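You operate a simulated robot arm through the tools that you are given. There is no shell and no other tool.

You run a simulated robot arm. Do the job below in one go: nothing can be reset, and whatever is moved stays where it is left.

## Task
Light and dim the box; move the cloudy disc to the grey tray.
Fine: light and dim first; dimmer back to full, box off.

Only the result counts: the job must be done as asked and must still hold three seconds after the hand-in. Knocking over, shifting, dropping, spilling or breaking anything else fails it.

## Robot
A 6-joint arm with a two-finger parallel gripper, fixed in place. Base frame: the origin is on the floor under the middle of its stand, x ahead of it, y to its left, z up. Lengths are in mm, angles in rad, forces in N, time in s.
With the tool pointing down near the work surface it reaches from about 320 to 700 mm from the base axis. Its first joint turns from -2.897 to 2.897 rad. Payload 4.1 kg.
The TCP is the grasp point between the finger pads, 23 mm short of the fingertips. In the tool frame z runs along the fingers and y along their closing line. Largest opening 94 mm; finger width 38, thickness 10; the body of the gripper, 54 by 96 mm, starts 39 mm behind the TCP.
Orientation is that of the tool frame in the base frame, as [roll, pitch, yaw] about the fixed x, y, z axes, in that order (R = Rz(yaw) Ry(pitch) Rx(roll)). With the fingers straight down and closing along the base's y, the tool's x points along the base's -x, its y along +y and its z along -z.

## Interface
- The arm moves only by the tool move_arm. Its argument "series" is a list of rows, each a list of 3 entries, a list of its own where there are three numbers: the shift along the base's x, y, z in mm, then the turn, a rotation vector about the base's x, y, z in rad, then the opening, from 0 (shut) to 1 (fully open). In form: [[[dx, dy, dz], [rx, ry, rz], fingers], ...]. A call has 1 to 20 rows; each row is the pose to reach, as a shift and turn from the pose commanded when the call began. Each row takes 0.2 s and may step no farther than 50 mm and 0.15 rad from the row before; otherwise, or with a gripper value out of range, the whole call is refused. Where a pose cannot be reached the arm comes as near as it can. A force on the tool above 40 N (or 10 N above the force at the start of the call, whichever is more), or a blocked arm, ends the call early, and 0.2 s more pass. Each finger travels about 45 mm/s and halts on what it meets, pressing with about 42 N; the grip force reading is that of the motor and also rises with nothing between the fingers. The clock runs only during rows and for 0.2 s after the last one: add rows that repeat a pose to give the fingers time. It gives the time, the measured TCP pose, the force on the tool (base axes), the opening and the grip force at its end, in the units of the frame above (readings bear some noise), with the torque about the TCP (base axes, N m) and any sound that the robot's microphone picked up, and new pictures: "show" is both (left out), scene, wrist or none.
- Cameras (640 x 400 px; columns grow to the right, rows downward): "scene" is fixed at [399.5, -647.7, 1356.8]; the picture's right is [0.58, 0.81, 0.00], its down [0.64, -0.46, -0.61] and it looks along [-0.49, 0.35, -0.79] (base axes); focal length 228 px, centre (320, 200). "wrist" rides on the gripper at [86, 16, -74] in the tool frame; the picture's right is [-0.18, 0.98, 0.00], its down [-0.58, -0.11, -0.81] and it looks along [-0.79, -0.15, 0.59] (tool axes); focal length 243 px, centre (320, 200). There is no depth. A picture from a camera that has moved, and an enlarged one, comes with that camera's place and axes in the base frame and with its lens.
- lift_body(by): slides the trunk up (or, below 0, down) by that many mm; the arm rides with it, the base frame stays. It gives what a move gives, with no picture.
- zoom(camera, box): a new picture of the part [left, top, right, bottom] of that camera's present view, enlarged. The clock stands still meanwhile.
- close_job(): hands the job in; it is judged then, once.

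Places have to be worked out from the pictures, the camera data and where the tool is seen. Open the gripper and draw the arm clear of the work before you hand the job in, unless the task says otherwise.

The tools are called after ">>>" as name(argument=value, ...) on one line, values as JSON. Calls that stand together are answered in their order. move_arm: Moves the arm, as the interface text tells. Its arguments: {"type":"object","properties":{"series":{"type":"array"},"show":{"type":"string","enum":["both","scene","wrist","none"]}},"required":["series"]} The other tools are called the same way: lift_body (by) moves the trunk up or down; zoom (camera, box) takes an enlarged picture of a part of a camera's view; close_job () hands the job in.

At the start:

```text
t: 0.0
tool_pos: [243.4, -302.1, 1124.4]
tcp_rot: [3.141, -0.001, 3.141]
ft_force: [-0.7, 0.7, 0.0]
wrist_torque: [0.01, 0.01, 0.01]
gripper_width: 93.9
grasp_force: 0.1
trunk travel left (down, up): [-450.0, 140.0]
```

scene: 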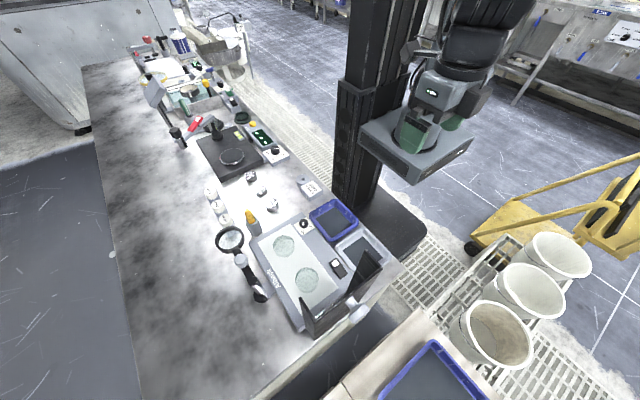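
wrist: 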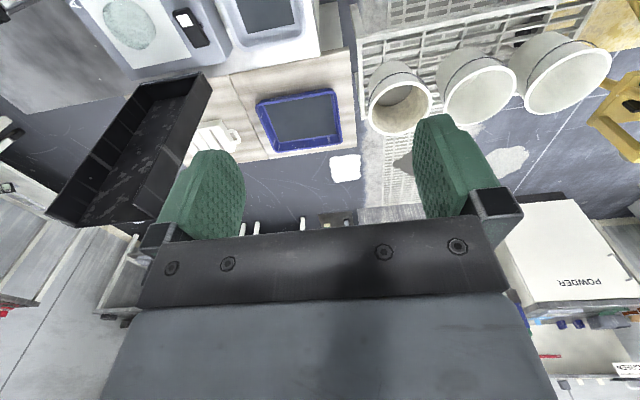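

I begin by looking at the work area: the light box with two discs, a dial and a switch, trays around it. I enlarge the parts of the scene picture to read them.

>>> zoom(camera="scene", box=[200, 170, 420, 340])

>>> zoom(camera="scene", box=[240, 190, 350, 260])

>>> zoom(camera="scene", box=[300, 190, 410, 340])

>>> zoom(camera="scene", box=[240, 230, 340, 330])

```text
2.35 times, centred on (310, 255) of scene
camera zoom: at [399.5, -647.7, 1356.8], right [0.58, 0.81, 0.0], down [0.64, -0.46, -0.61], along [-0.49, 0.35, -0.79], focal length 535 px, centre (344, 71)
```

zoom: 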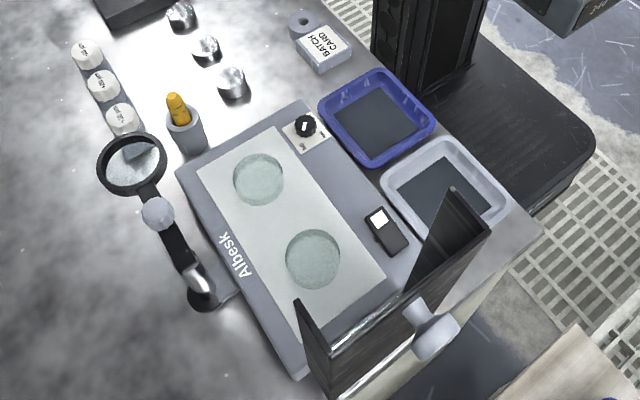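

```text
5.71 times, centred on (295, 225) of scene
camera zoom: at [399.5, -647.7, 1356.8], right [0.58, 0.81, 0.0], down [0.64, -0.46, -0.61], along [-0.49, 0.35, -0.79], focal length 1300 px, centre (463, 57)
```

zoom: 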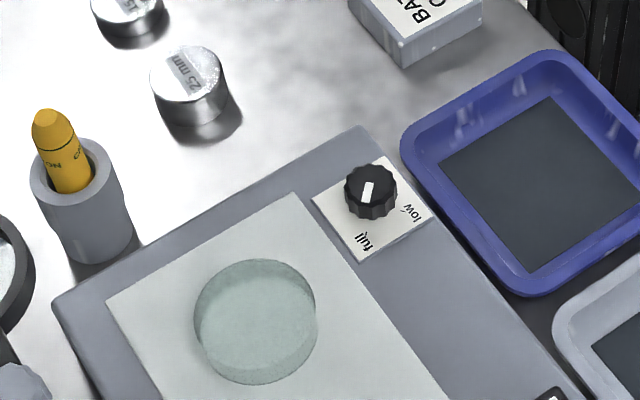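

```text
2.67 times, centred on (355, 265) of scene
camera zoom: at [399.5, -647.7, 1356.8], right [0.58, 0.81, 0.0], down [0.64, -0.46, -0.61], along [-0.49, 0.35, -0.79], focal length 607 px, centre (227, 27)
```

zoom: 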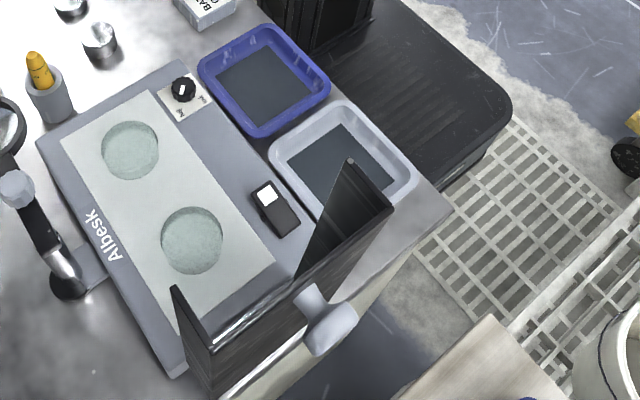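

```text
4.00 times, centred on (290, 280) of scene
camera zoom: at [399.5, -647.7, 1356.8], right [0.58, 0.81, 0.0], down [0.64, -0.46, -0.61], along [-0.49, 0.35, -0.79], focal length 910 px, centre (440, -120)
```

zoom: 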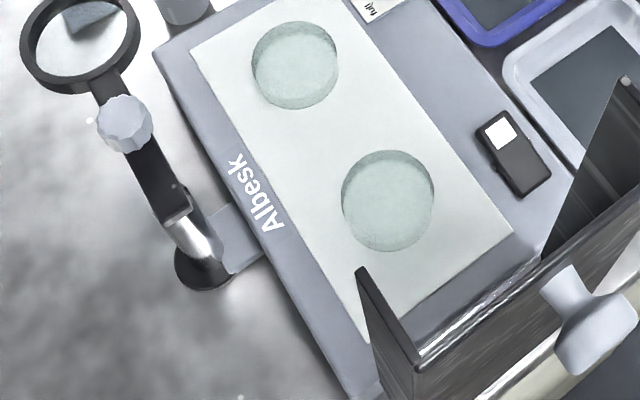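

The box lies along the base's x on my right, near y ≈ -490…-620, with its top near z ≈ 800; discs, dial and switch are on top. I move the hand back and to the right at the present height to look at it with the wrist camera.

>>> move_arm(series=[[[-30, -30, 0], [0, 0, 0], 1], [[-60, -60, 0], [0, 0, 0], 1], [[-90, -90, 0], [0, 0, 0], 1], [[-120, -120, 0], [0, 0, 0], 1], [[-150, -150, 0], [0, 0, 0], 1], [[-180, -180, 0], [0, 0, 0], 1], [[-180, -180, 0], [0, 0, 0], 1]])

```text
t: 1.6
tool_pos: [63.4, -482.8, 1123.9]
tcp_rot: [3.141, -0.001, -3.14]
ft_force: [-0.2, -0.4, 0.5]
wrist_torque: [0.02, -0.01, 0.01]
gripper_width: 93.9
grasp_force: 0.0
trunk travel left (down, up): [-450.0, 140.0]
camera wrist: at [-23.6, -466.3, 1198.1], right [0.18, 0.98, 0.0], down [0.58, -0.11, 0.81], along [0.79, -0.15, -0.59], focal length 243 px, centre (320, 200)
```

scene: 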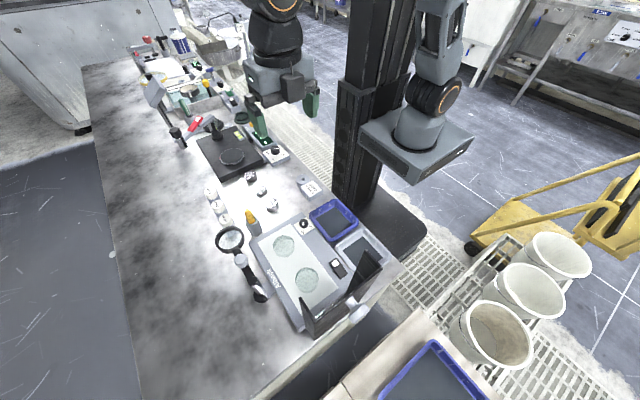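
wrist: 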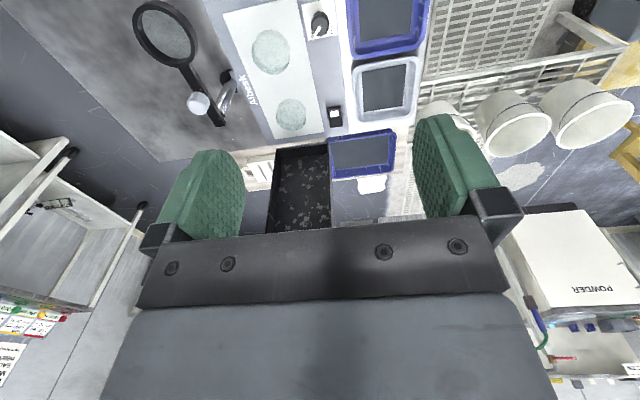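

The wrist camera now sees the box, the dial, the switch, both trays and the magnifier. I enlarge the top of this view to read the pixels for triangulation.

>>> zoom(camera="wrist", box=[200, 0, 440, 150])

>>> zoom(camera="wrist", box=[110, 0, 270, 100])

>>> zoom(camera="wrist", box=[220, 80, 380, 240])

>>> zoom(camera="scene", box=[270, 270, 400, 350])

```text
2.67 times, centred on (320, 75) of wrist
camera zoom: at [-23.6, -466.3, 1198.1], right [0.18, 0.98, 0.0], down [0.58, -0.11, 0.81], along [0.79, -0.15, -0.59], focal length 647 px, centre (320, 533)
```

zoom: 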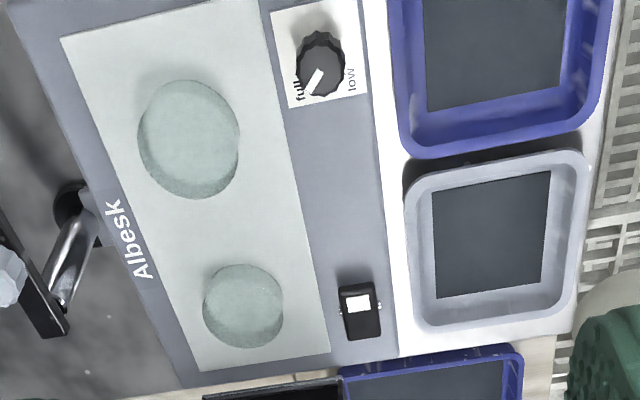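

```text
4.00 times, centred on (190, 50) of wrist
camera zoom: at [-23.6, -466.3, 1198.1], right [0.18, 0.98, 0.0], down [0.58, -0.11, 0.81], along [0.79, -0.15, -0.59], focal length 970 px, centre (840, 800)
```

zoom: 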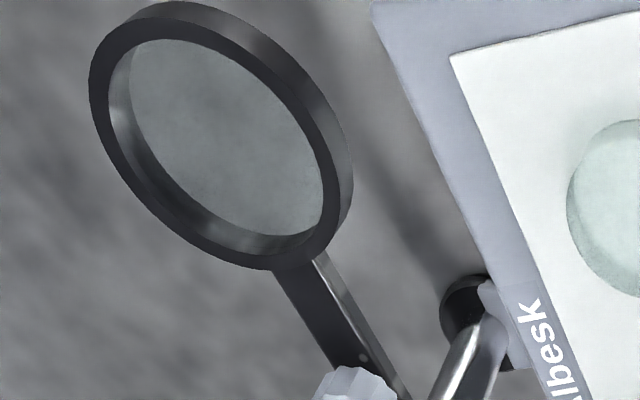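

```text
2.50 times, centred on (300, 160) of wrist
camera zoom: at [-23.6, -466.3, 1198.1], right [0.18, 0.98, 0.0], down [0.58, -0.11, 0.81], along [0.79, -0.15, -0.59], focal length 606 px, centre (370, 300)
```

zoom: 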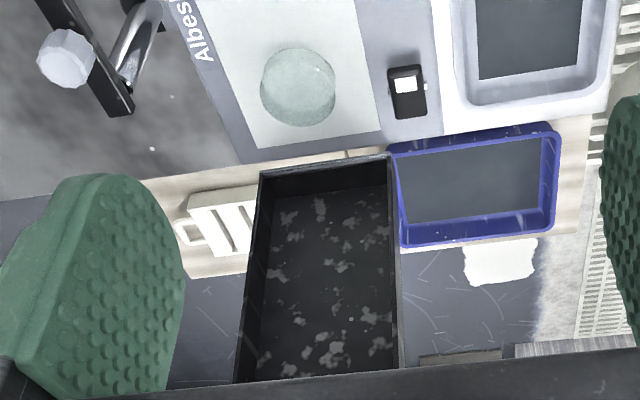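

```text
4.92 times, centred on (335, 310) of scene
camera zoom: at [399.5, -647.7, 1356.8], right [0.58, 0.81, 0.0], down [0.64, -0.46, -0.61], along [-0.49, 0.35, -0.79], focal length 1120 px, centre (246, -342)
```

zoom: 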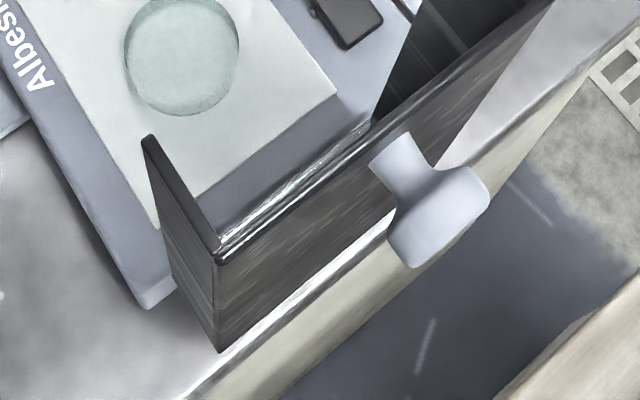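

Triangulating: knob top ≈ (98, -488, 811), switch ≈ (251, -487, 797), discs ≈ (123, -568) and (233, -568) near z 800, grey tray ≈ (232, -395). A tall black hood stands at x ≥ ~300, so I stay at smaller x and go down to z ≈ 960 for a closer look at dial and switch.

>>> move_arm(series=[[[0, 0, -40], [0, 0, 0], 1], [[0, 0, -80], [0, 0, 0], 1], [[0, 0, -120], [0, 0, 0], 1], [[0, 0, -160], [0, 0, 0], 1], [[0, 0, -160], [0, 0, 0], 1]])

```text
t: 2.8
tool_pos: [64.3, -482.2, 962.9]
tcp_rot: [3.141, -0.002, 3.141]
ft_force: [-0.1, 0.3, 0.0]
wrist_torque: [0.0, 0.02, 0.03]
gripper_width: 93.9
grasp_force: 0.0
trunk travel left (down, up): [-450.0, 140.0]
camera wrist: at [-22.2, -464.8, 1037.8], right [0.18, 0.98, 0.0], down [0.58, -0.11, 0.81], along [0.79, -0.15, -0.59], focal length 243 px, centre (320, 200)
```

scene: 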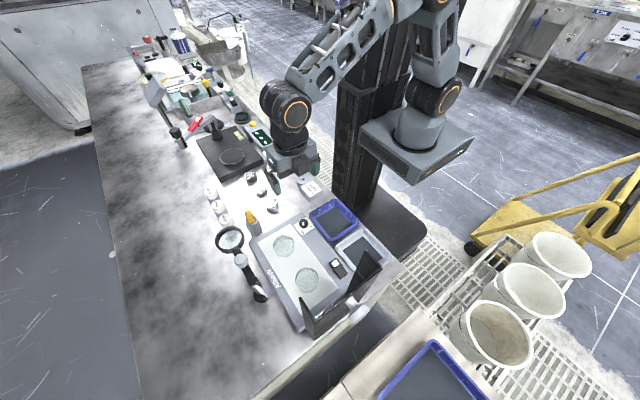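
wrist: 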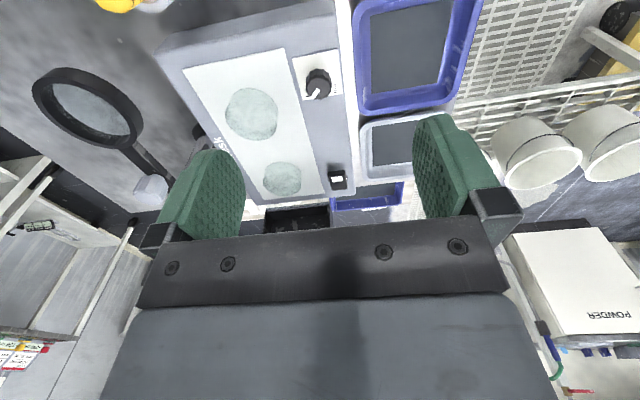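

The arm reaches down easily. I enlarge the knob, switch and discs in the new view.

>>> zoom(camera="wrist", box=[280, 40, 360, 110])

>>> zoom(camera="wrist", box=[310, 155, 370, 200])

>>> zoom(camera="wrist", box=[180, 50, 340, 210])

>>> zoom(camera="scene", box=[320, 250, 356, 284])

```text
5.71 times, centred on (320, 75) of wrist
camera zoom: at [-22.2, -464.8, 1037.8], right [0.18, 0.98, 0.0], down [0.58, -0.11, 0.81], along [0.79, -0.15, -0.59], focal length 1386 px, centre (320, 914)
```

zoom: 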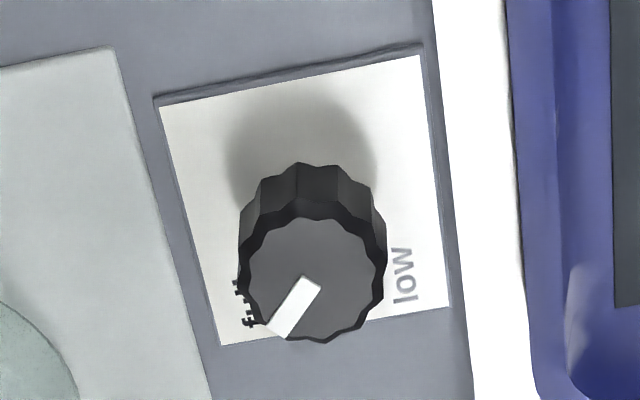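

```text
8.89 times, centred on (340, 178) of wrist
camera zoom: at [-22.2, -464.8, 1037.8], right [0.18, 0.98, 0.0], down [0.58, -0.11, 0.81], along [0.79, -0.15, -0.59], focal length 2157 px, centre (142, 400)
```

zoom: 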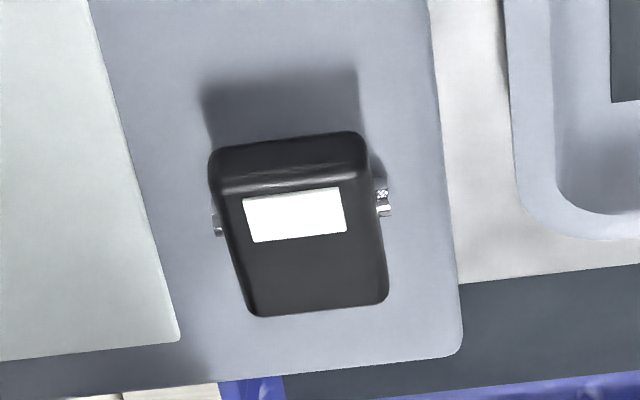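

```text
2.50 times, centred on (260, 130) of wrist
camera zoom: at [-22.2, -464.8, 1037.8], right [0.18, 0.98, 0.0], down [0.58, -0.11, 0.81], along [0.79, -0.15, -0.59], focal length 606 px, centre (470, 375)
```

zoom: 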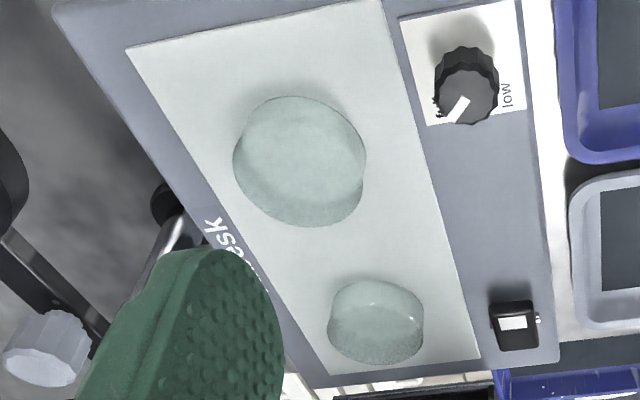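

```text
11.76 times, centred on (338, 267) of scene
camera zoom: at [399.5, -647.7, 1356.8], right [0.58, 0.81, 0.0], down [0.64, -0.46, -0.61], along [-0.49, 0.35, -0.79], focal length 2676 px, centre (108, -588)
```

zoom: 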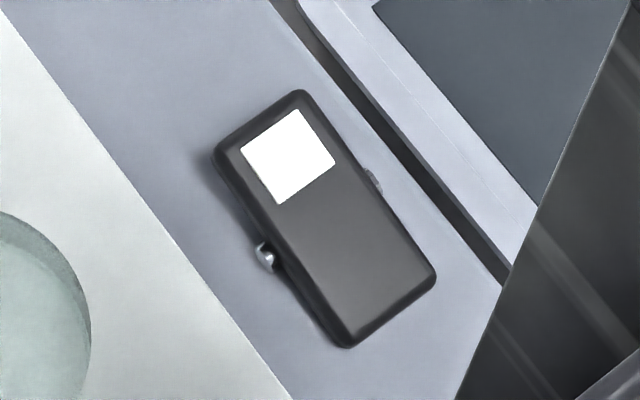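

The rocker is tilted: its white-marked end (x ≈ 233) is up at z ≈ 807 and the far end (x ≈ 279) is down at ≈ 797. The knob is at (100, -488.5), top ≈ 815, its mark on "full". I shut the fingers and go over the raised end of the rocker.

>>> move_arm(series=[[[40, -2, 0], [0, 0, 0], 0.5], [[80, -4, -20], [0, 0, 0], 0.2], [[120, -6, -45], [0, 0, 0], 0], [[157, -6.5, -65], [0, 0, 0], 0], [[157, -6.5, -80], [0, 0, 0], 0], [[157, -6.5, -90], [0, 0, 0], 0], [[157, -6.5, -90], [0, 0, 0], 0]])

```text
t: 4.4
tool_pos: [220.5, -488.6, 873.7]
tcp_rot: [-3.141, 0.0, 3.141]
ft_force: [0.3, -0.6, -0.9]
wrist_torque: [-0.03, 0.03, 0.02]
gripper_width: 0.0
grasp_force: 41.9
trunk travel left (down, up): [-450.0, 140.0]
camera wrist: at [134.4, -471.5, 948.3], right [0.18, 0.98, 0.0], down [0.58, -0.11, 0.81], along [0.79, -0.15, -0.59], focal length 243 px, centre (320, 200)
```

scene: 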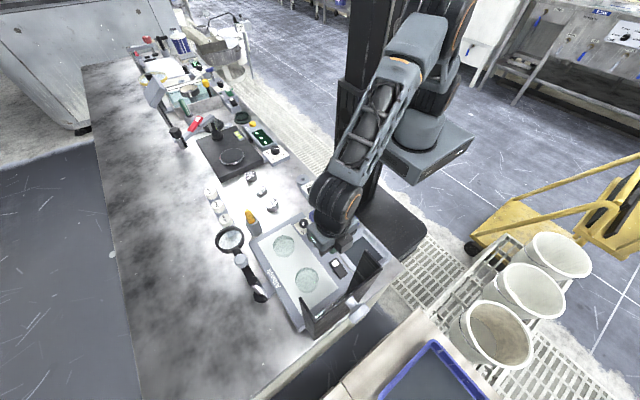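
wrist: 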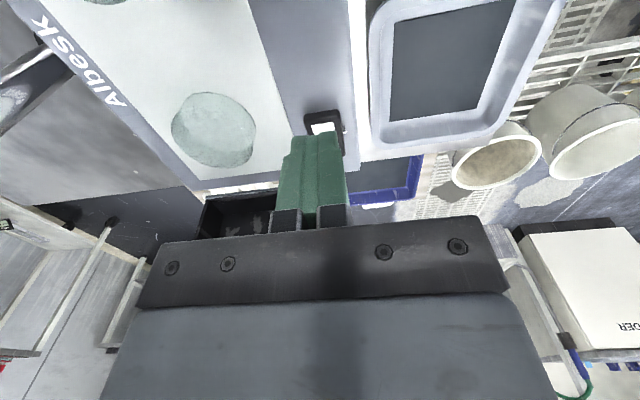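

The fingers are shut and hang just above the rocker end. I enlarge the wrist view to check the line-up before pressing.

>>> zoom(camera="wrist", box=[270, 95, 370, 165])

>>> zoom(camera="wrist", box=[150, 0, 270, 180])

>>> zoom(camera="scene", box=[290, 220, 390, 300])

```text
5.71 times, centred on (320, 130) of wrist
camera zoom: at [134.4, -471.5, 948.3], right [0.18, 0.98, 0.0], down [0.58, -0.11, 0.81], along [0.79, -0.15, -0.59], focal length 1386 px, centre (320, 600)
```

zoom: 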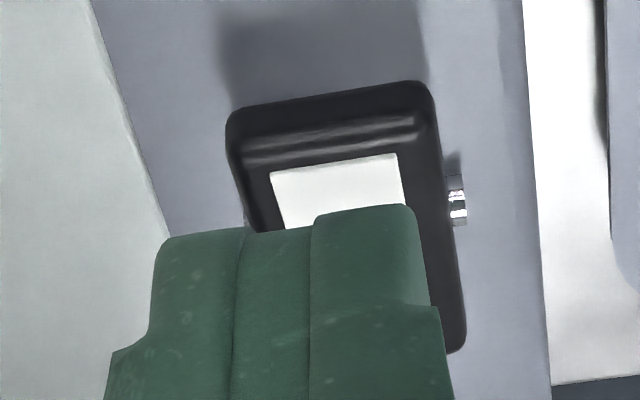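

```text
2.22 times, centred on (210, 90) of wrist
camera zoom: at [134.4, -471.5, 948.3], right [0.18, 0.98, 0.0], down [0.58, -0.11, 0.81], along [0.79, -0.15, -0.59], focal length 539 px, centre (564, 444)
```

zoom: 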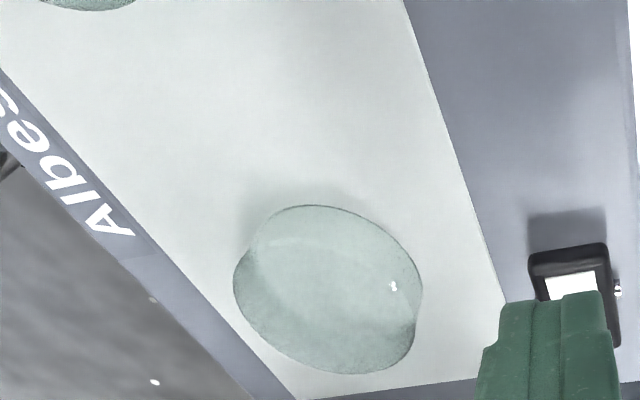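

```text
5.00 times, centred on (340, 260) of scene
camera zoom: at [399.5, -647.7, 1356.8], right [0.58, 0.81, 0.0], down [0.64, -0.46, -0.61], along [-0.49, 0.35, -0.79], focal length 1137 px, centre (220, -100)
```

zoom: 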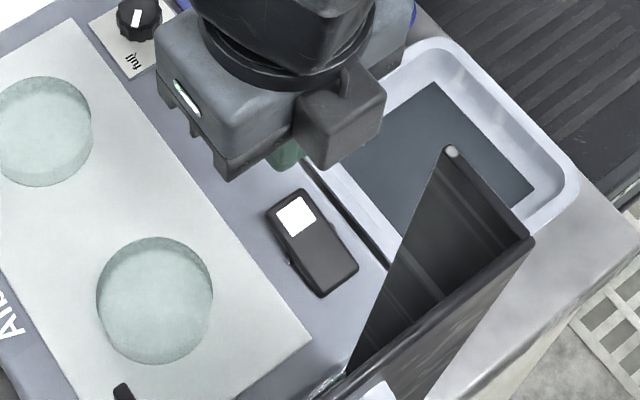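

Rocker is centred at y ≈ -488 and the tip needs a little more +x to land on the white patch. I move 9 mm in +x, descend, and press in small steps.

>>> move_arm(series=[[[9.5, 0, -15], [0, 0, 0], 0], [[9.5, 0, -30], [0, 0, 0], 0], [[9.5, 0, -38], [0, 0, 0], 0], [[9.5, 0, -41], [0, 0, 0], 0], [[9.5, 0, -44], [0, 0, 0], 0], [[9.5, 0, -47], [0, 0, 0], 0], [[9.5, 0, -49], [0, 0, 0], 0], [[9.5, 0, -51], [0, 0, 0], 0]])

```text
t: 6.2
tool_pos: [229.5, -488.8, 825.9]
tcp_rot: [-3.139, 0.001, -3.141]
ft_force: [-0.4, 1.8, 8.3]
wrist_torque: [0.08, -0.14, -0.06]
gripper_width: 0.1
grasp_force: 41.9
trunk travel left (down, up): [-450.0, 140.0]
camera wrist: at [143.7, -471.6, 898.7], right [0.18, 0.98, 0.0], down [0.58, -0.11, 0.81], along [0.79, -0.15, -0.59], focal length 243 px, centre (320, 200)
```

scene: 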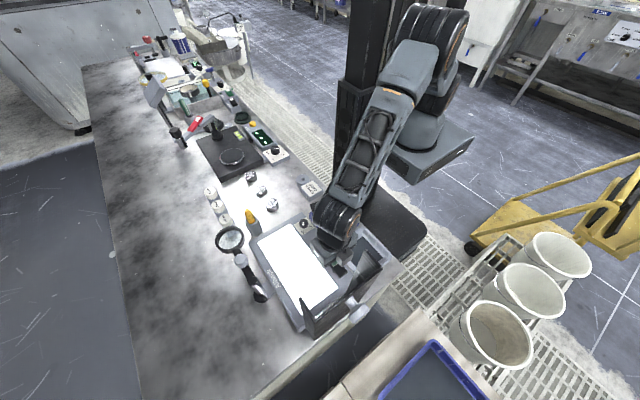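
wrist: 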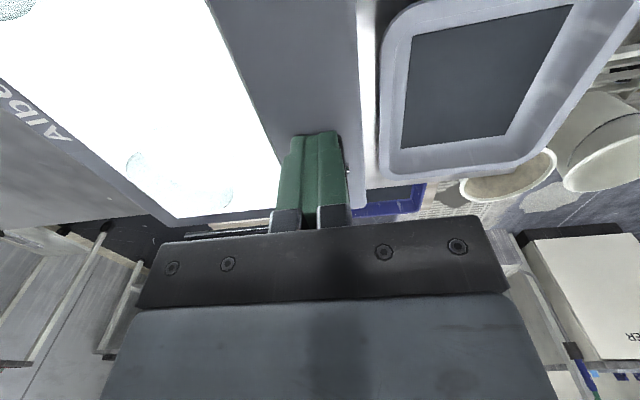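

The panel is lit. I press another 3 mm to make sure the rocker has seated, then lift off and look.

>>> move_arm(series=[[[0, 0, -1.5], [0, 0, 0], 0], [[0, 0, -3], [0, 0, 0], 0], [[0, 0, -3], [0, 0, 0], 0]], show="none")

```text
t: 7.0
tool_pos: [229.4, -489.0, 824.4]
tcp_rot: [-3.135, 0.004, 3.141]
ft_force: [-0.9, 1.1, 39.8]
wrist_torque: [0.19, -0.73, -0.45]
gripper_width: 0.0
grasp_force: 41.4
trunk travel left (down, up): [-450.0, 140.0]
```

It is bottomed out (40 N). I lift away and back toward the knob side, watching whether the light stays on.

>>> move_arm(series=[[[0, 0, 10], [0, 0, 0], 0], [[0, 0, 40], [0, 0, 0], 0], [[-30, 0, 80], [0, 0, 0], 0], [[-70, 0, 110], [0, 0, 0], 0], [[-110, 0, 130], [0, 0, 0], 0], [[-150, 0, 140], [0, 0, 0], 0.3], [[-165, 0, 140], [0, 0, 0], 0.5], [[-165, 0, 140], [0, 0, 0], 0.5]])

```text
t: 8.8
tool_pos: [63.2, -488.3, 960.9]
tcp_rot: [-3.14, -0.001, -3.14]
ft_force: [0.6, -0.1, -1.4]
wrist_torque: [0.0, 0.03, 0.01]
gripper_width: 47.0
grasp_force: 0.1
trunk travel left (down, up): [-450.0, 140.0]
camera wrist: at [-22.2, -471.6, 1034.4], right [0.18, 0.98, 0.0], down [0.58, -0.11, 0.81], along [0.79, -0.15, -0.59], focal length 243 px, centre (320, 200)
```

scene: 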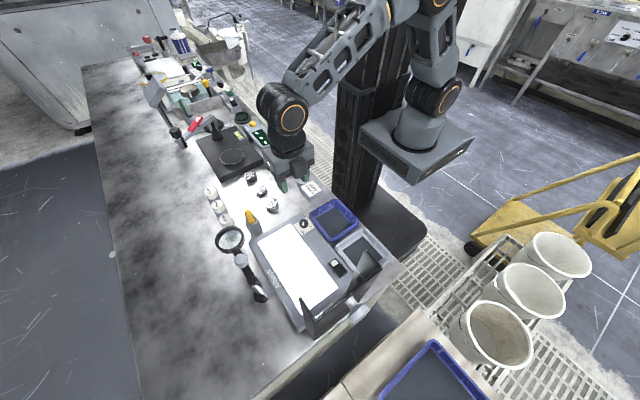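
wrist: 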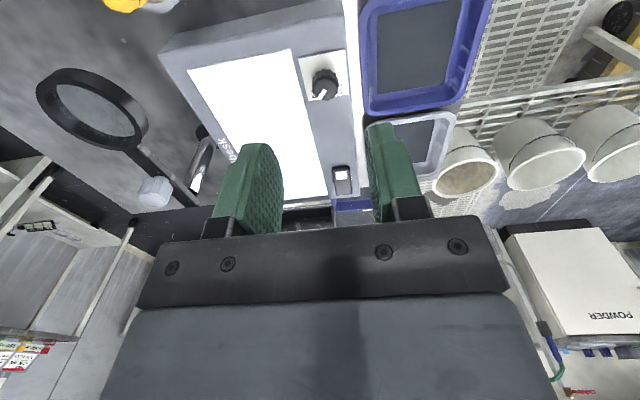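

The light stays on at full; the discs are washed out, so dimming is needed. I go above the knob at (100, -488.5), turning the hand by -45° so that a turn toward "low" stays near the middle of the wrist's range, then look before going down.

>>> move_arm(series=[[[6, 0, -15], [0, 0, -0.13], 0.5], [[12, 0, -30], [0, 0, -0.26], 0.5], [[18, 0, -45], [0, 0, -0.39], 0.5], [[24, 0, -60], [0, 0, -0.52], 0.5], [[30, 0, -80], [0, 0, -0.65], 0.5], [[35, 0, -100], [0, 0, -0.785], 0.5], [[35, 0, -100], [0, 0, -0.785], 0.5]])

```text
t: 10.4
tool_pos: [100.6, -489.5, 859.9]
tcp_rot: [3.141, 0.0, 2.355]
ft_force: [-0.3, 0.2, -0.3]
wrist_torque: [-0.03, -0.01, 0.03]
gripper_width: 46.9
grasp_force: 0.2
trunk travel left (down, up): [-450.0, 140.0]
camera wrist: at [50.5, -415.0, 934.0], right [0.83, 0.56, 0.0], down [0.33, -0.49, 0.81], along [0.46, -0.67, -0.59], focal length 243 px, centre (320, 200)
```

scene: 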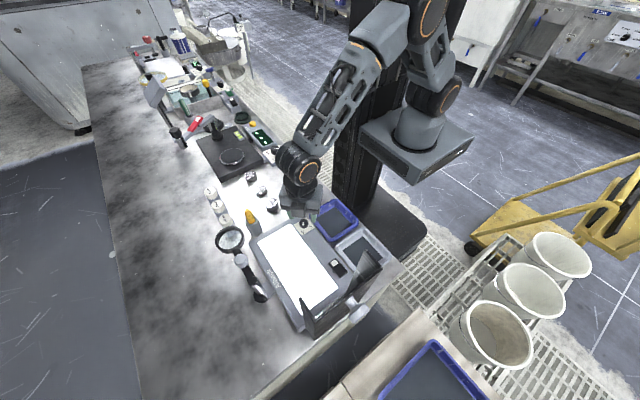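
wrist: 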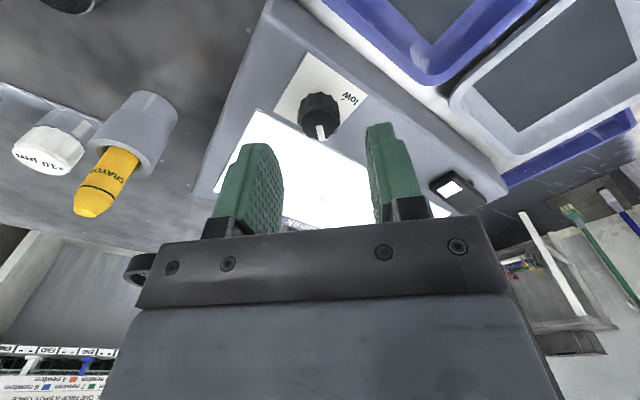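

The knob appears on the hand's centre column. I enlarge to check the fore-aft line-up before going down.

>>> zoom(camera="wrist", box=[260, 60, 380, 160])

>>> zoom(camera="scene", box=[260, 170, 360, 260])

```text
4.00 times, centred on (320, 110) of wrist
camera zoom: at [50.5, -415.0, 934.0], right [0.83, 0.56, 0.0], down [0.33, -0.49, 0.81], along [0.46, -0.67, -0.59], focal length 970 px, centre (320, 560)
```

zoom: 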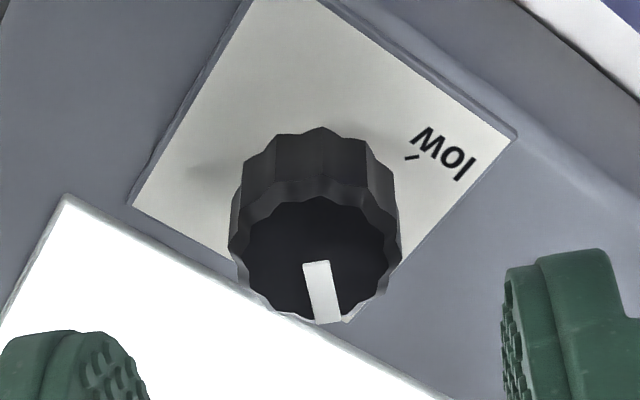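

```text
4.44 times, centred on (310, 215) of scene
camera zoom: at [399.5, -647.7, 1356.8], right [0.58, 0.81, 0.0], down [0.64, -0.46, -0.61], along [-0.49, 0.35, -0.79], focal length 1011 px, centre (364, 133)
```

zoom: 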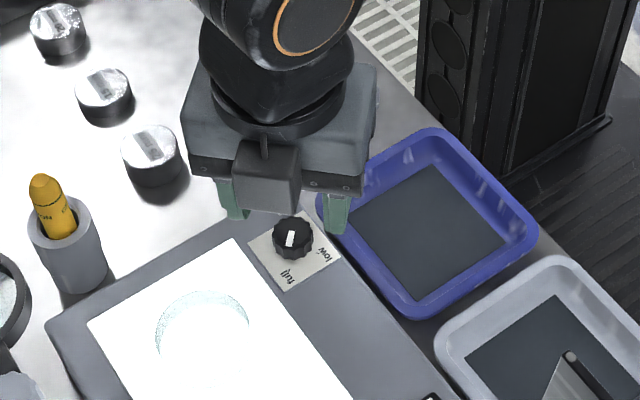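

Lined up within about 1 mm. I go down 38 mm so the tips are some 6 mm above the plate, then close on the knob.

>>> move_arm(series=[[[0, 0.5, -15], [0, 0, 0], 0.5], [[0, 0.5, -28], [0, 0, 0], 0.5], [[0, 0.5, -38], [0, 0, 0], 0.5], [[0, 0.5, -38], [0, 0, 0], 0.35], [[0, 0.5, -38], [0, 0, 0], 0.24], [[0, 0.5, -38], [0, 0, 0], 0.2], [[0, 0.5, -38], [0, 0, 0], 0.2]])

```text
t: 12.0
tool_pos: [99.5, -488.8, 823.0]
tcp_rot: [3.141, 0.001, 2.357]
ft_force: [-7.7, -9.2, -1.9]
wrist_torque: [-0.65, 0.01, 0.01]
gripper_width: 24.1
grasp_force: 45.8
trunk travel left (down, up): [-450.0, 140.0]
camera wrist: at [49.5, -415.2, 896.5], right [0.83, 0.56, 0.0], down [0.33, -0.49, 0.81], along [0.46, -0.67, -0.59], focal length 243 px, centre (320, 200)
```

scene: 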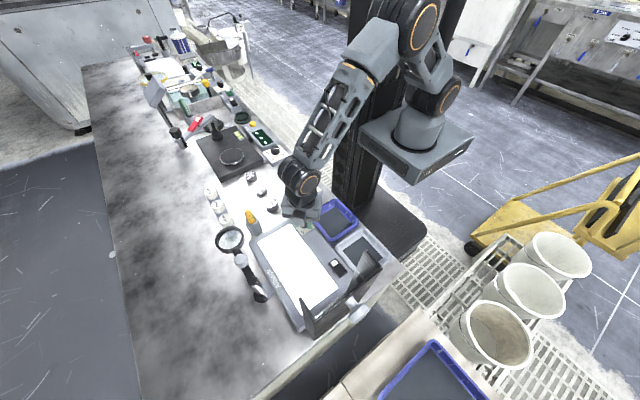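
wrist: 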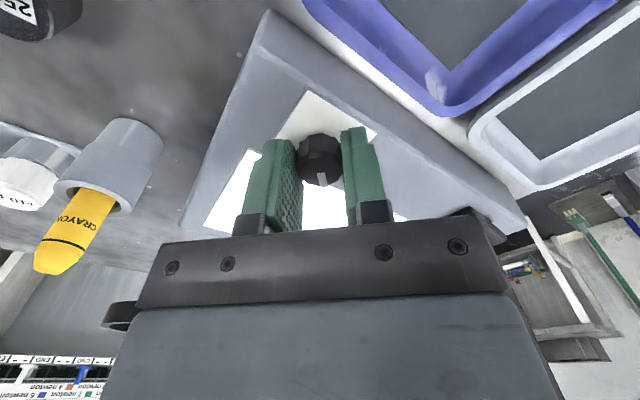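

The knob is held (24.1 mm), with about 12 N sideways, so I ease the hand ~0.7 mm toward (-x, -y) and try a small counter-clockwise turn (toward "low" by the short way), watching the torque.

>>> move_arm(series=[[[-0.5, -0.6, 0], [0, 0, 0], 0.2], [[-0.5, -0.6, 0], [0, 0, 0.05], 0.2], [[-0.5, -0.6, 0], [0, 0, 0.1], 0.2], [[-0.5, -0.6, 0], [0, 0, 0.1], 0.2]])

```text
t: 13.0
tool_pos: [98.9, -488.8, 822.3]
tcp_rot: [3.139, 0.0, 2.458]
ft_force: [-10.2, -3.6, 2.0]
wrist_torque: [-0.52, -0.45, 0.01]
gripper_width: 24.0
grasp_force: 44.9
trunk travel left (down, up): [-450.0, 140.0]
camera wrist: at [42.2, -420.9, 896.6], right [0.76, 0.65, 0.0], down [0.38, -0.45, 0.81], along [0.52, -0.62, -0.59], focal length 243 px, centre (320, 200)
```

scene: 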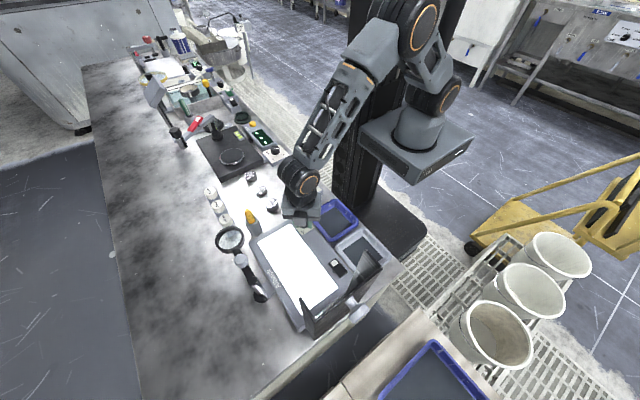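
wrist: 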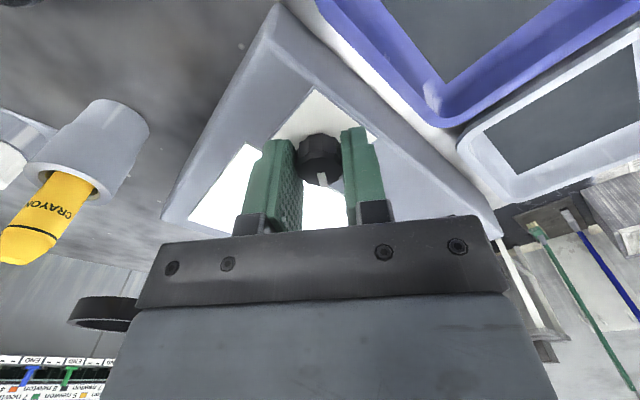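

The knob turns with the hand freely (torque ≈ 0.01 Nm), so this direction is open. I continue the turn in steps and watch the brightness and torque.

>>> move_arm(series=[[[-0.5, -0.4, 0], [0, 0, 0.1], 0.2], [[-0.5, -0.4, 0], [0, 0, 0.2], 0.2], [[-0.5, -0.4, 0], [0, 0, 0.3], 0.2], [[-0.5, -0.4, 0], [0, 0, 0.4], 0.2], [[-0.5, -0.4, 0], [0, 0, 0.5], 0.2], [[-0.5, -0.4, 0], [0, 0, 0.6], 0.2], [[-0.5, -0.4, 0], [0, 0, 0.6], 0.2]])

```text
t: 14.6
tool_pos: [98.8, -490.2, 823.3]
tcp_rot: [-3.14, 0.001, 3.058]
ft_force: [-7.9, -5.4, 3.2]
wrist_torque: [-0.03, 1.02, -0.03]
gripper_width: 24.1
grasp_force: 44.6
trunk travel left (down, up): [-450.0, 140.0]
camera wrist: at [13.8, -465.6, 896.5], right [0.27, 0.96, 0.0], down [0.57, -0.16, 0.81], along [0.78, -0.21, -0.59], focal length 243 px, centre (320, 200)
```

scene: 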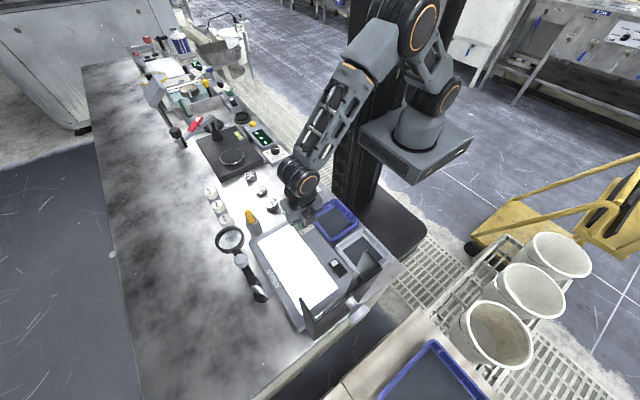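
wrist: 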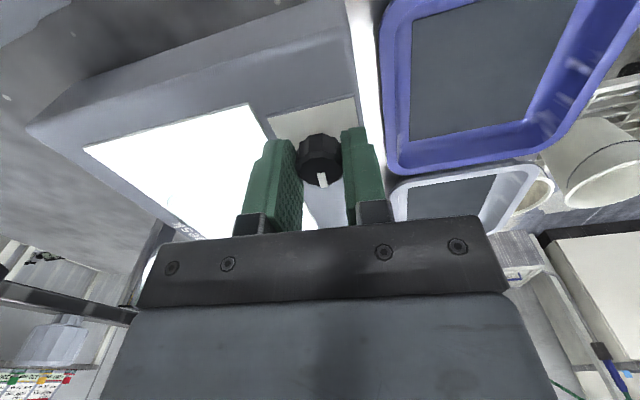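

The knob has turned 0.7 rad with no resistance and the panel is still bright; the box has not moved. I continue the turn toward "low".

>>> move_arm(series=[[[0, 0, 0], [0, 0, 0.1], 0.2], [[0, 0, 0], [0, 0, 0.2], 0.2], [[0, 0, 0], [0, 0, 0.3], 0.2], [[0, 0, 0], [0, 0, 0.4], 0.2], [[0, 0, 0], [0, 0, 0.5], 0.2], [[0, 0, 0], [0, 0, 0.6], 0.2], [[0, 0, 0], [0, 0, 0.6], 0.2]])

```text
t: 16.2
tool_pos: [98.2, -490.8, 823.2]
tcp_rot: [-3.141, 0.0, -2.625]
ft_force: [-7.2, -15.5, 2.4]
wrist_torque: [0.06, -0.7, 0.0]
gripper_width: 24.2
grasp_force: 45.2
trunk travel left (down, up): [-450.0, 140.0]
camera wrist: at [15.6, -518.6, 896.5], right [-0.33, 0.95, 0.0], down [0.56, 0.19, 0.81], along [0.76, 0.26, -0.59], focal length 243 px, centre (320, 200)
```

scene: 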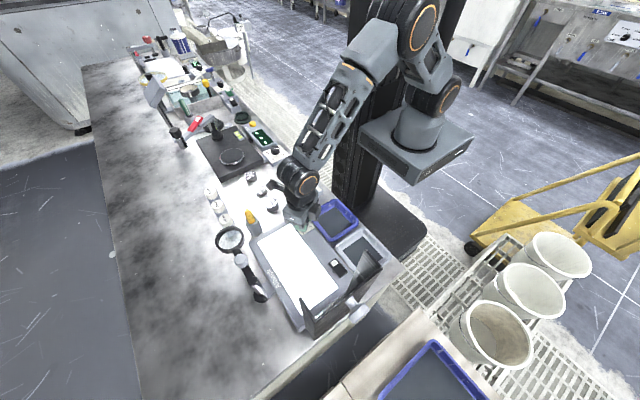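
wrist: 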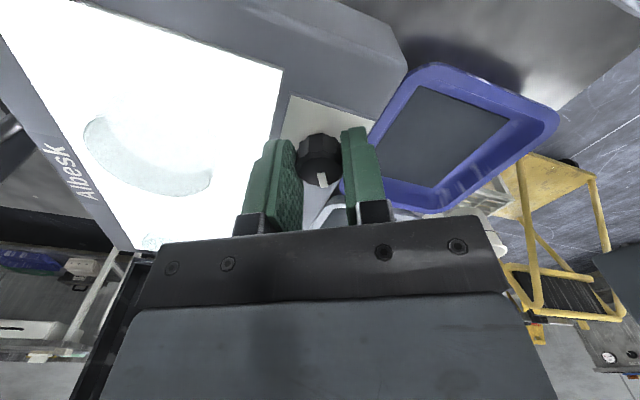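

The discs begin to show as the light falls; there is sideways force of ~17 N, so I shift ~1 mm with it and keep turning in small steps toward the "low" tick.

>>> move_arm(series=[[[-0.4, -1.0, 0], [0, 0, 0.05], 0.2], [[-0.4, -1.0, 0], [0, 0, 0.1], 0.2], [[-0.4, -1.0, 0], [0, 0, 0.15], 0.2], [[-0.4, -1.0, 0], [0, 0, 0.2], 0.2], [[-0.4, -1.0, 0], [0, 0, 0.2], 0.2]])

```text
t: 17.4
tool_pos: [99.4, -491.5, 823.2]
tcp_rot: [-3.141, 0.0, -2.423]
ft_force: [-0.3, -10.7, 8.6]
wrist_torque: [0.32, -0.22, -0.01]
gripper_width: 24.3
grasp_force: 44.9
trunk travel left (down, up): [-450.0, 140.0]
camera wrist: at [23.2, -534.9, 896.5], right [-0.51, 0.86, 0.0], down [0.51, 0.3, 0.81], along [0.7, 0.41, -0.59], focal length 243 px, centre (320, 200)
```

scene: 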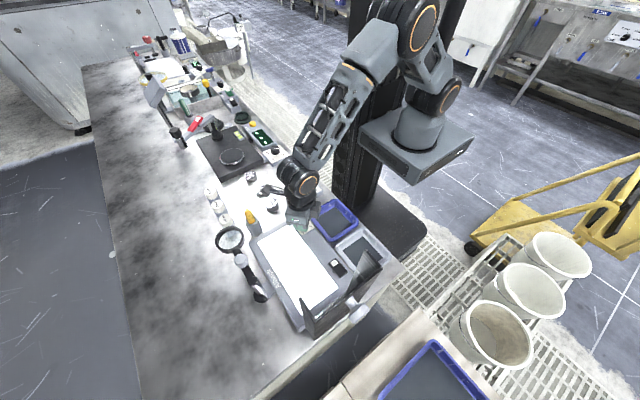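
wrist: 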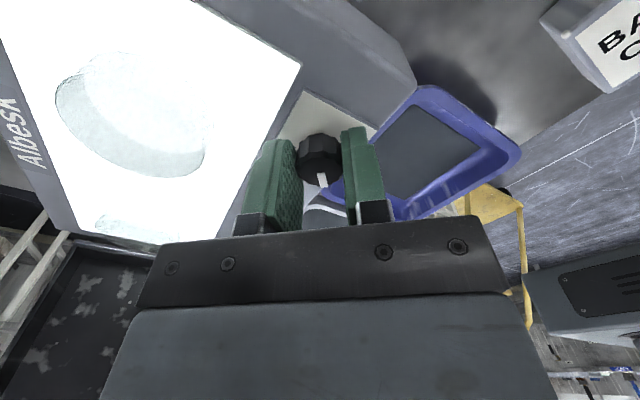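

Turned 1.5 rad in all, torque still near zero. I enlarge the view to see the mark against the labels and the panel's brightness.

>>> zoom(camera="wrist", box=[250, 90, 390, 200])

>>> zoom(camera="scene", box=[240, 190, 360, 330])

```text
3.64 times, centred on (320, 145) of wrist
camera zoom: at [23.2, -534.9, 896.5], right [-0.51, 0.86, 0.0], down [0.51, 0.3, 0.81], along [0.7, 0.41, -0.59], focal length 882 px, centre (320, 400)
```

zoom: 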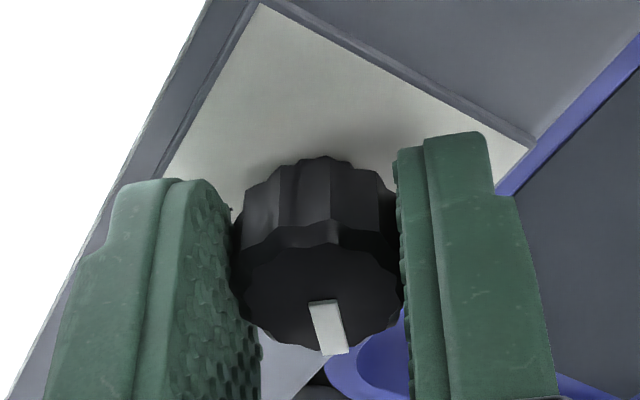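

```text
2.86 times, centred on (300, 260) of scene
camera zoom: at [399.5, -647.7, 1356.8], right [0.58, 0.81, 0.0], down [0.64, -0.46, -0.61], along [-0.49, 0.35, -0.79], focal length 650 px, centre (377, 29)
```

zoom: 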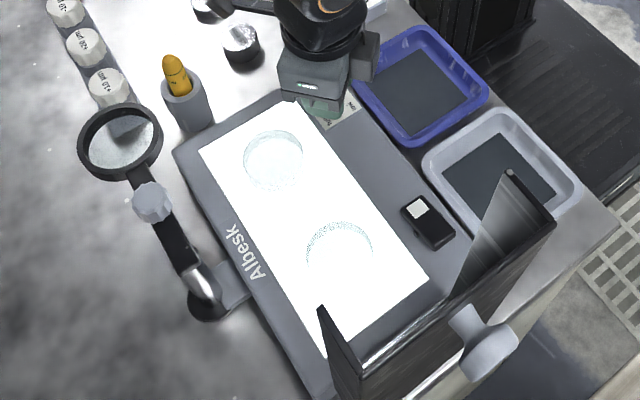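

The mark is now at about +42° from +x, nearly at the "low" tick, and the rims of both discs show. I turn a little further in small steps until the stop is felt.

>>> move_arm(series=[[[-0.3, -0.6, 0], [0, 0, 0.03], 0.2], [[-0.3, -0.6, 0], [0, 0, 0.06], 0.2], [[-0.3, -0.6, 0], [0, 0, 0.09], 0.2], [[-0.3, -0.6, 0], [0, 0, 0.09], 0.2]])

```text
t: 18.4
tool_pos: [99.7, -490.5, 822.1]
tcp_rot: [3.141, -0.001, -2.335]
ft_force: [3.1, -6.5, 7.4]
wrist_torque: [0.02, -0.28, -0.59]
gripper_width: 23.7
grasp_force: 45.5
trunk travel left (down, up): [-450.0, 140.0]
camera wrist: at [27.6, -541.5, 896.5], right [-0.58, 0.81, 0.0], down [0.48, 0.34, 0.81], along [0.66, 0.47, -0.59], focal length 243 px, centre (320, 200)
```

scene: 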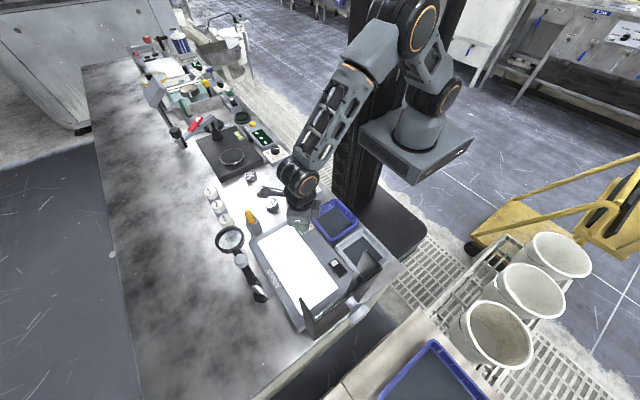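
wrist: 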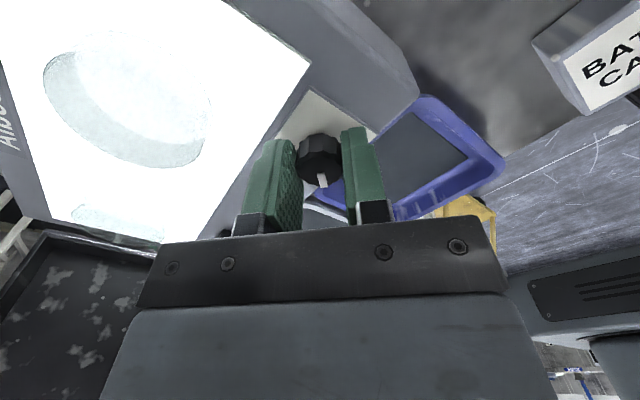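

The torque jumped to -0.59 Nm: the knob is at its "low" stop. I let go and rise straight up, then view the panel.

>>> move_arm(series=[[[0, 0, 0], [0, 0, -0.02], 0.3], [[0, 0, 0], [0, 0, -0.02], 0.45], [[0, 0, 0], [0, 0, -0.02], 0.5], [[0, 0, 15], [0, 0, -0.02], 0.5], [[0, 0, 45], [0, 0, -0.02], 0.5], [[-10, 0, 90], [0, 0, -0.15], 0.5], [[-20, 0, 135], [0, 0, -0.28], 0.5], [[-30, 0, 175], [0, 0, -0.41], 0.5], [[-35, 0, 200], [0, 0, -0.54], 0.5], [[-35, 0, 200], [0, 0, -0.67], 0.5], [[-35, 0, 200], [0, 0, -0.8], 0.5], [[-35, 0, 200], [0, 0, -0.8], 0.5]])

```text
t: 21.0
tool_pos: [63.2, -490.7, 1022.9]
tcp_rot: [3.141, 0.0, -3.139]
ft_force: [-0.5, -0.9, 0.2]
wrist_torque: [0.0, 0.0, -0.02]
gripper_width: 47.1
grasp_force: 0.1
trunk travel left (down, up): [-450.0, 140.0]
camera wrist: at [-23.2, -474.1, 1096.5], right [0.18, 0.98, 0.0], down [0.58, -0.11, 0.81], along [0.79, -0.15, -0.59], focal length 243 px, centre (320, 200)
```

scene: 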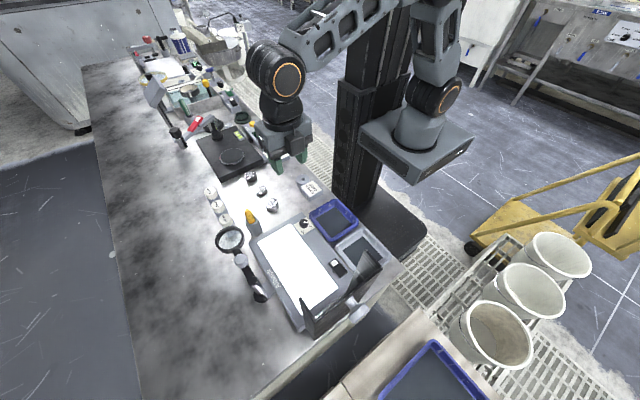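
wrist: 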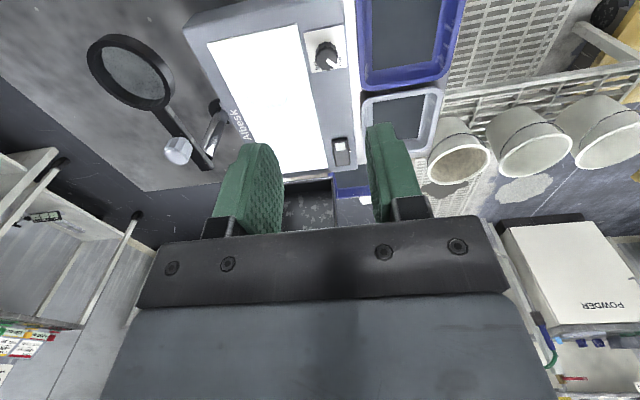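

The knob now points to "low". I enlarge both discs in both views to see which one is cloudy.

>>> zoom(camera="wrist", box=[200, 20, 340, 180])

>>> zoom(camera="scene", box=[250, 215, 345, 320])

>>> zoom(camera="scene", box=[265, 225, 305, 265])

>>> zoom(camera="scene", box=[285, 258, 330, 300])

>>> zoom(camera="wrist", box=[290, 20, 370, 90])

```text
2.50 times, centred on (270, 100) of wrist
camera zoom: at [-23.2, -474.1, 1096.5], right [0.18, 0.98, 0.0], down [0.58, -0.11, 0.81], along [0.79, -0.15, -0.59], focal length 606 px, centre (445, 450)
```

zoom: 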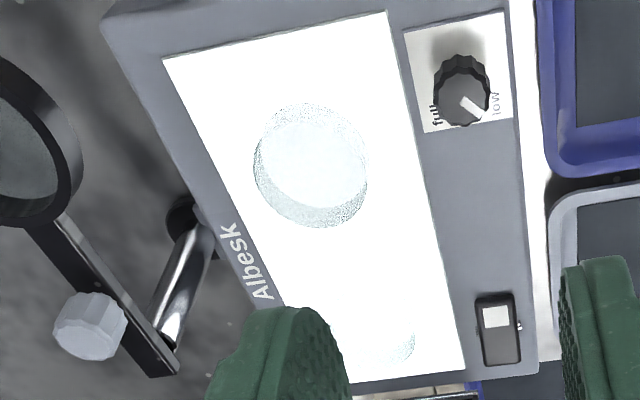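

```text
3.81 times, centred on (298, 268) of scene
camera zoom: at [399.5, -647.7, 1356.8], right [0.58, 0.81, 0.0], down [0.64, -0.46, -0.61], along [-0.49, 0.35, -0.79], focal length 867 px, centre (406, -57)
```

zoom: 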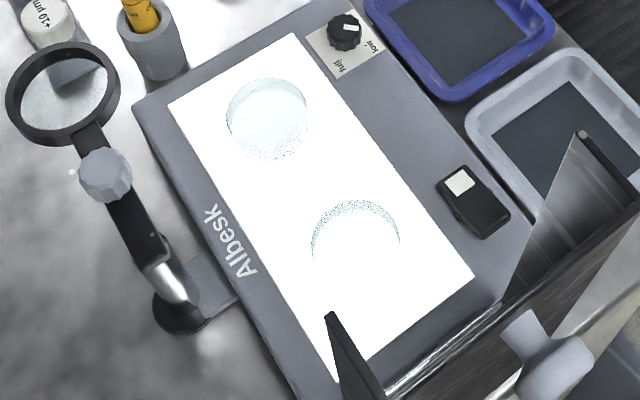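

```text
10.00 times, centred on (285, 245) of scene
camera zoom: at [399.5, -647.7, 1356.8], right [0.58, 0.81, 0.0], down [0.64, -0.46, -0.61], along [-0.49, 0.35, -0.79], focal length 2275 px, centre (670, -250)
```

zoom: 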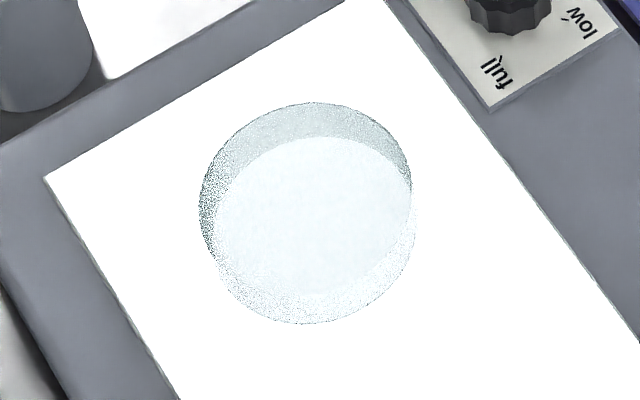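

```text
9.52 times, centred on (308, 279) of scene
camera zoom: at [399.5, -647.7, 1356.8], right [0.58, 0.81, 0.0], down [0.64, -0.46, -0.61], along [-0.49, 0.35, -0.79], focal length 2166 px, centre (439, -552)
```

zoom: 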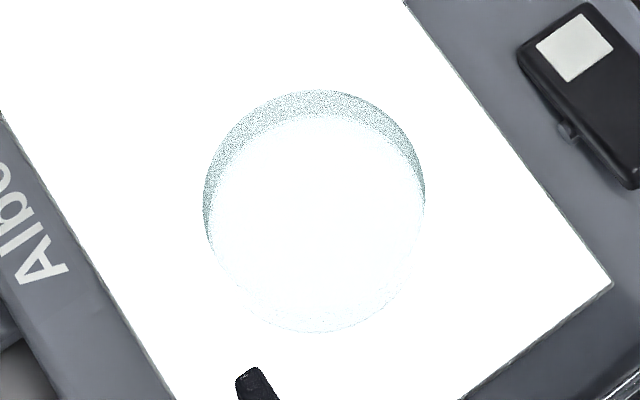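

```text
5.71 times, centred on (330, 55) of wrist
camera zoom: at [-23.2, -474.1, 1096.5], right [0.18, 0.98, 0.0], down [0.58, -0.11, 0.81], along [0.79, -0.15, -0.59], focal length 1386 px, centre (263, 1029)
```

zoom: 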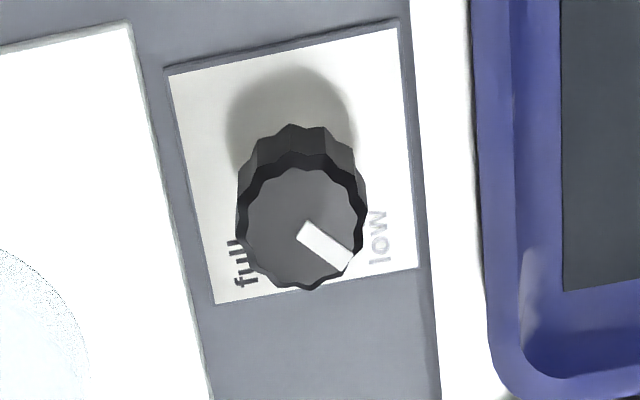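

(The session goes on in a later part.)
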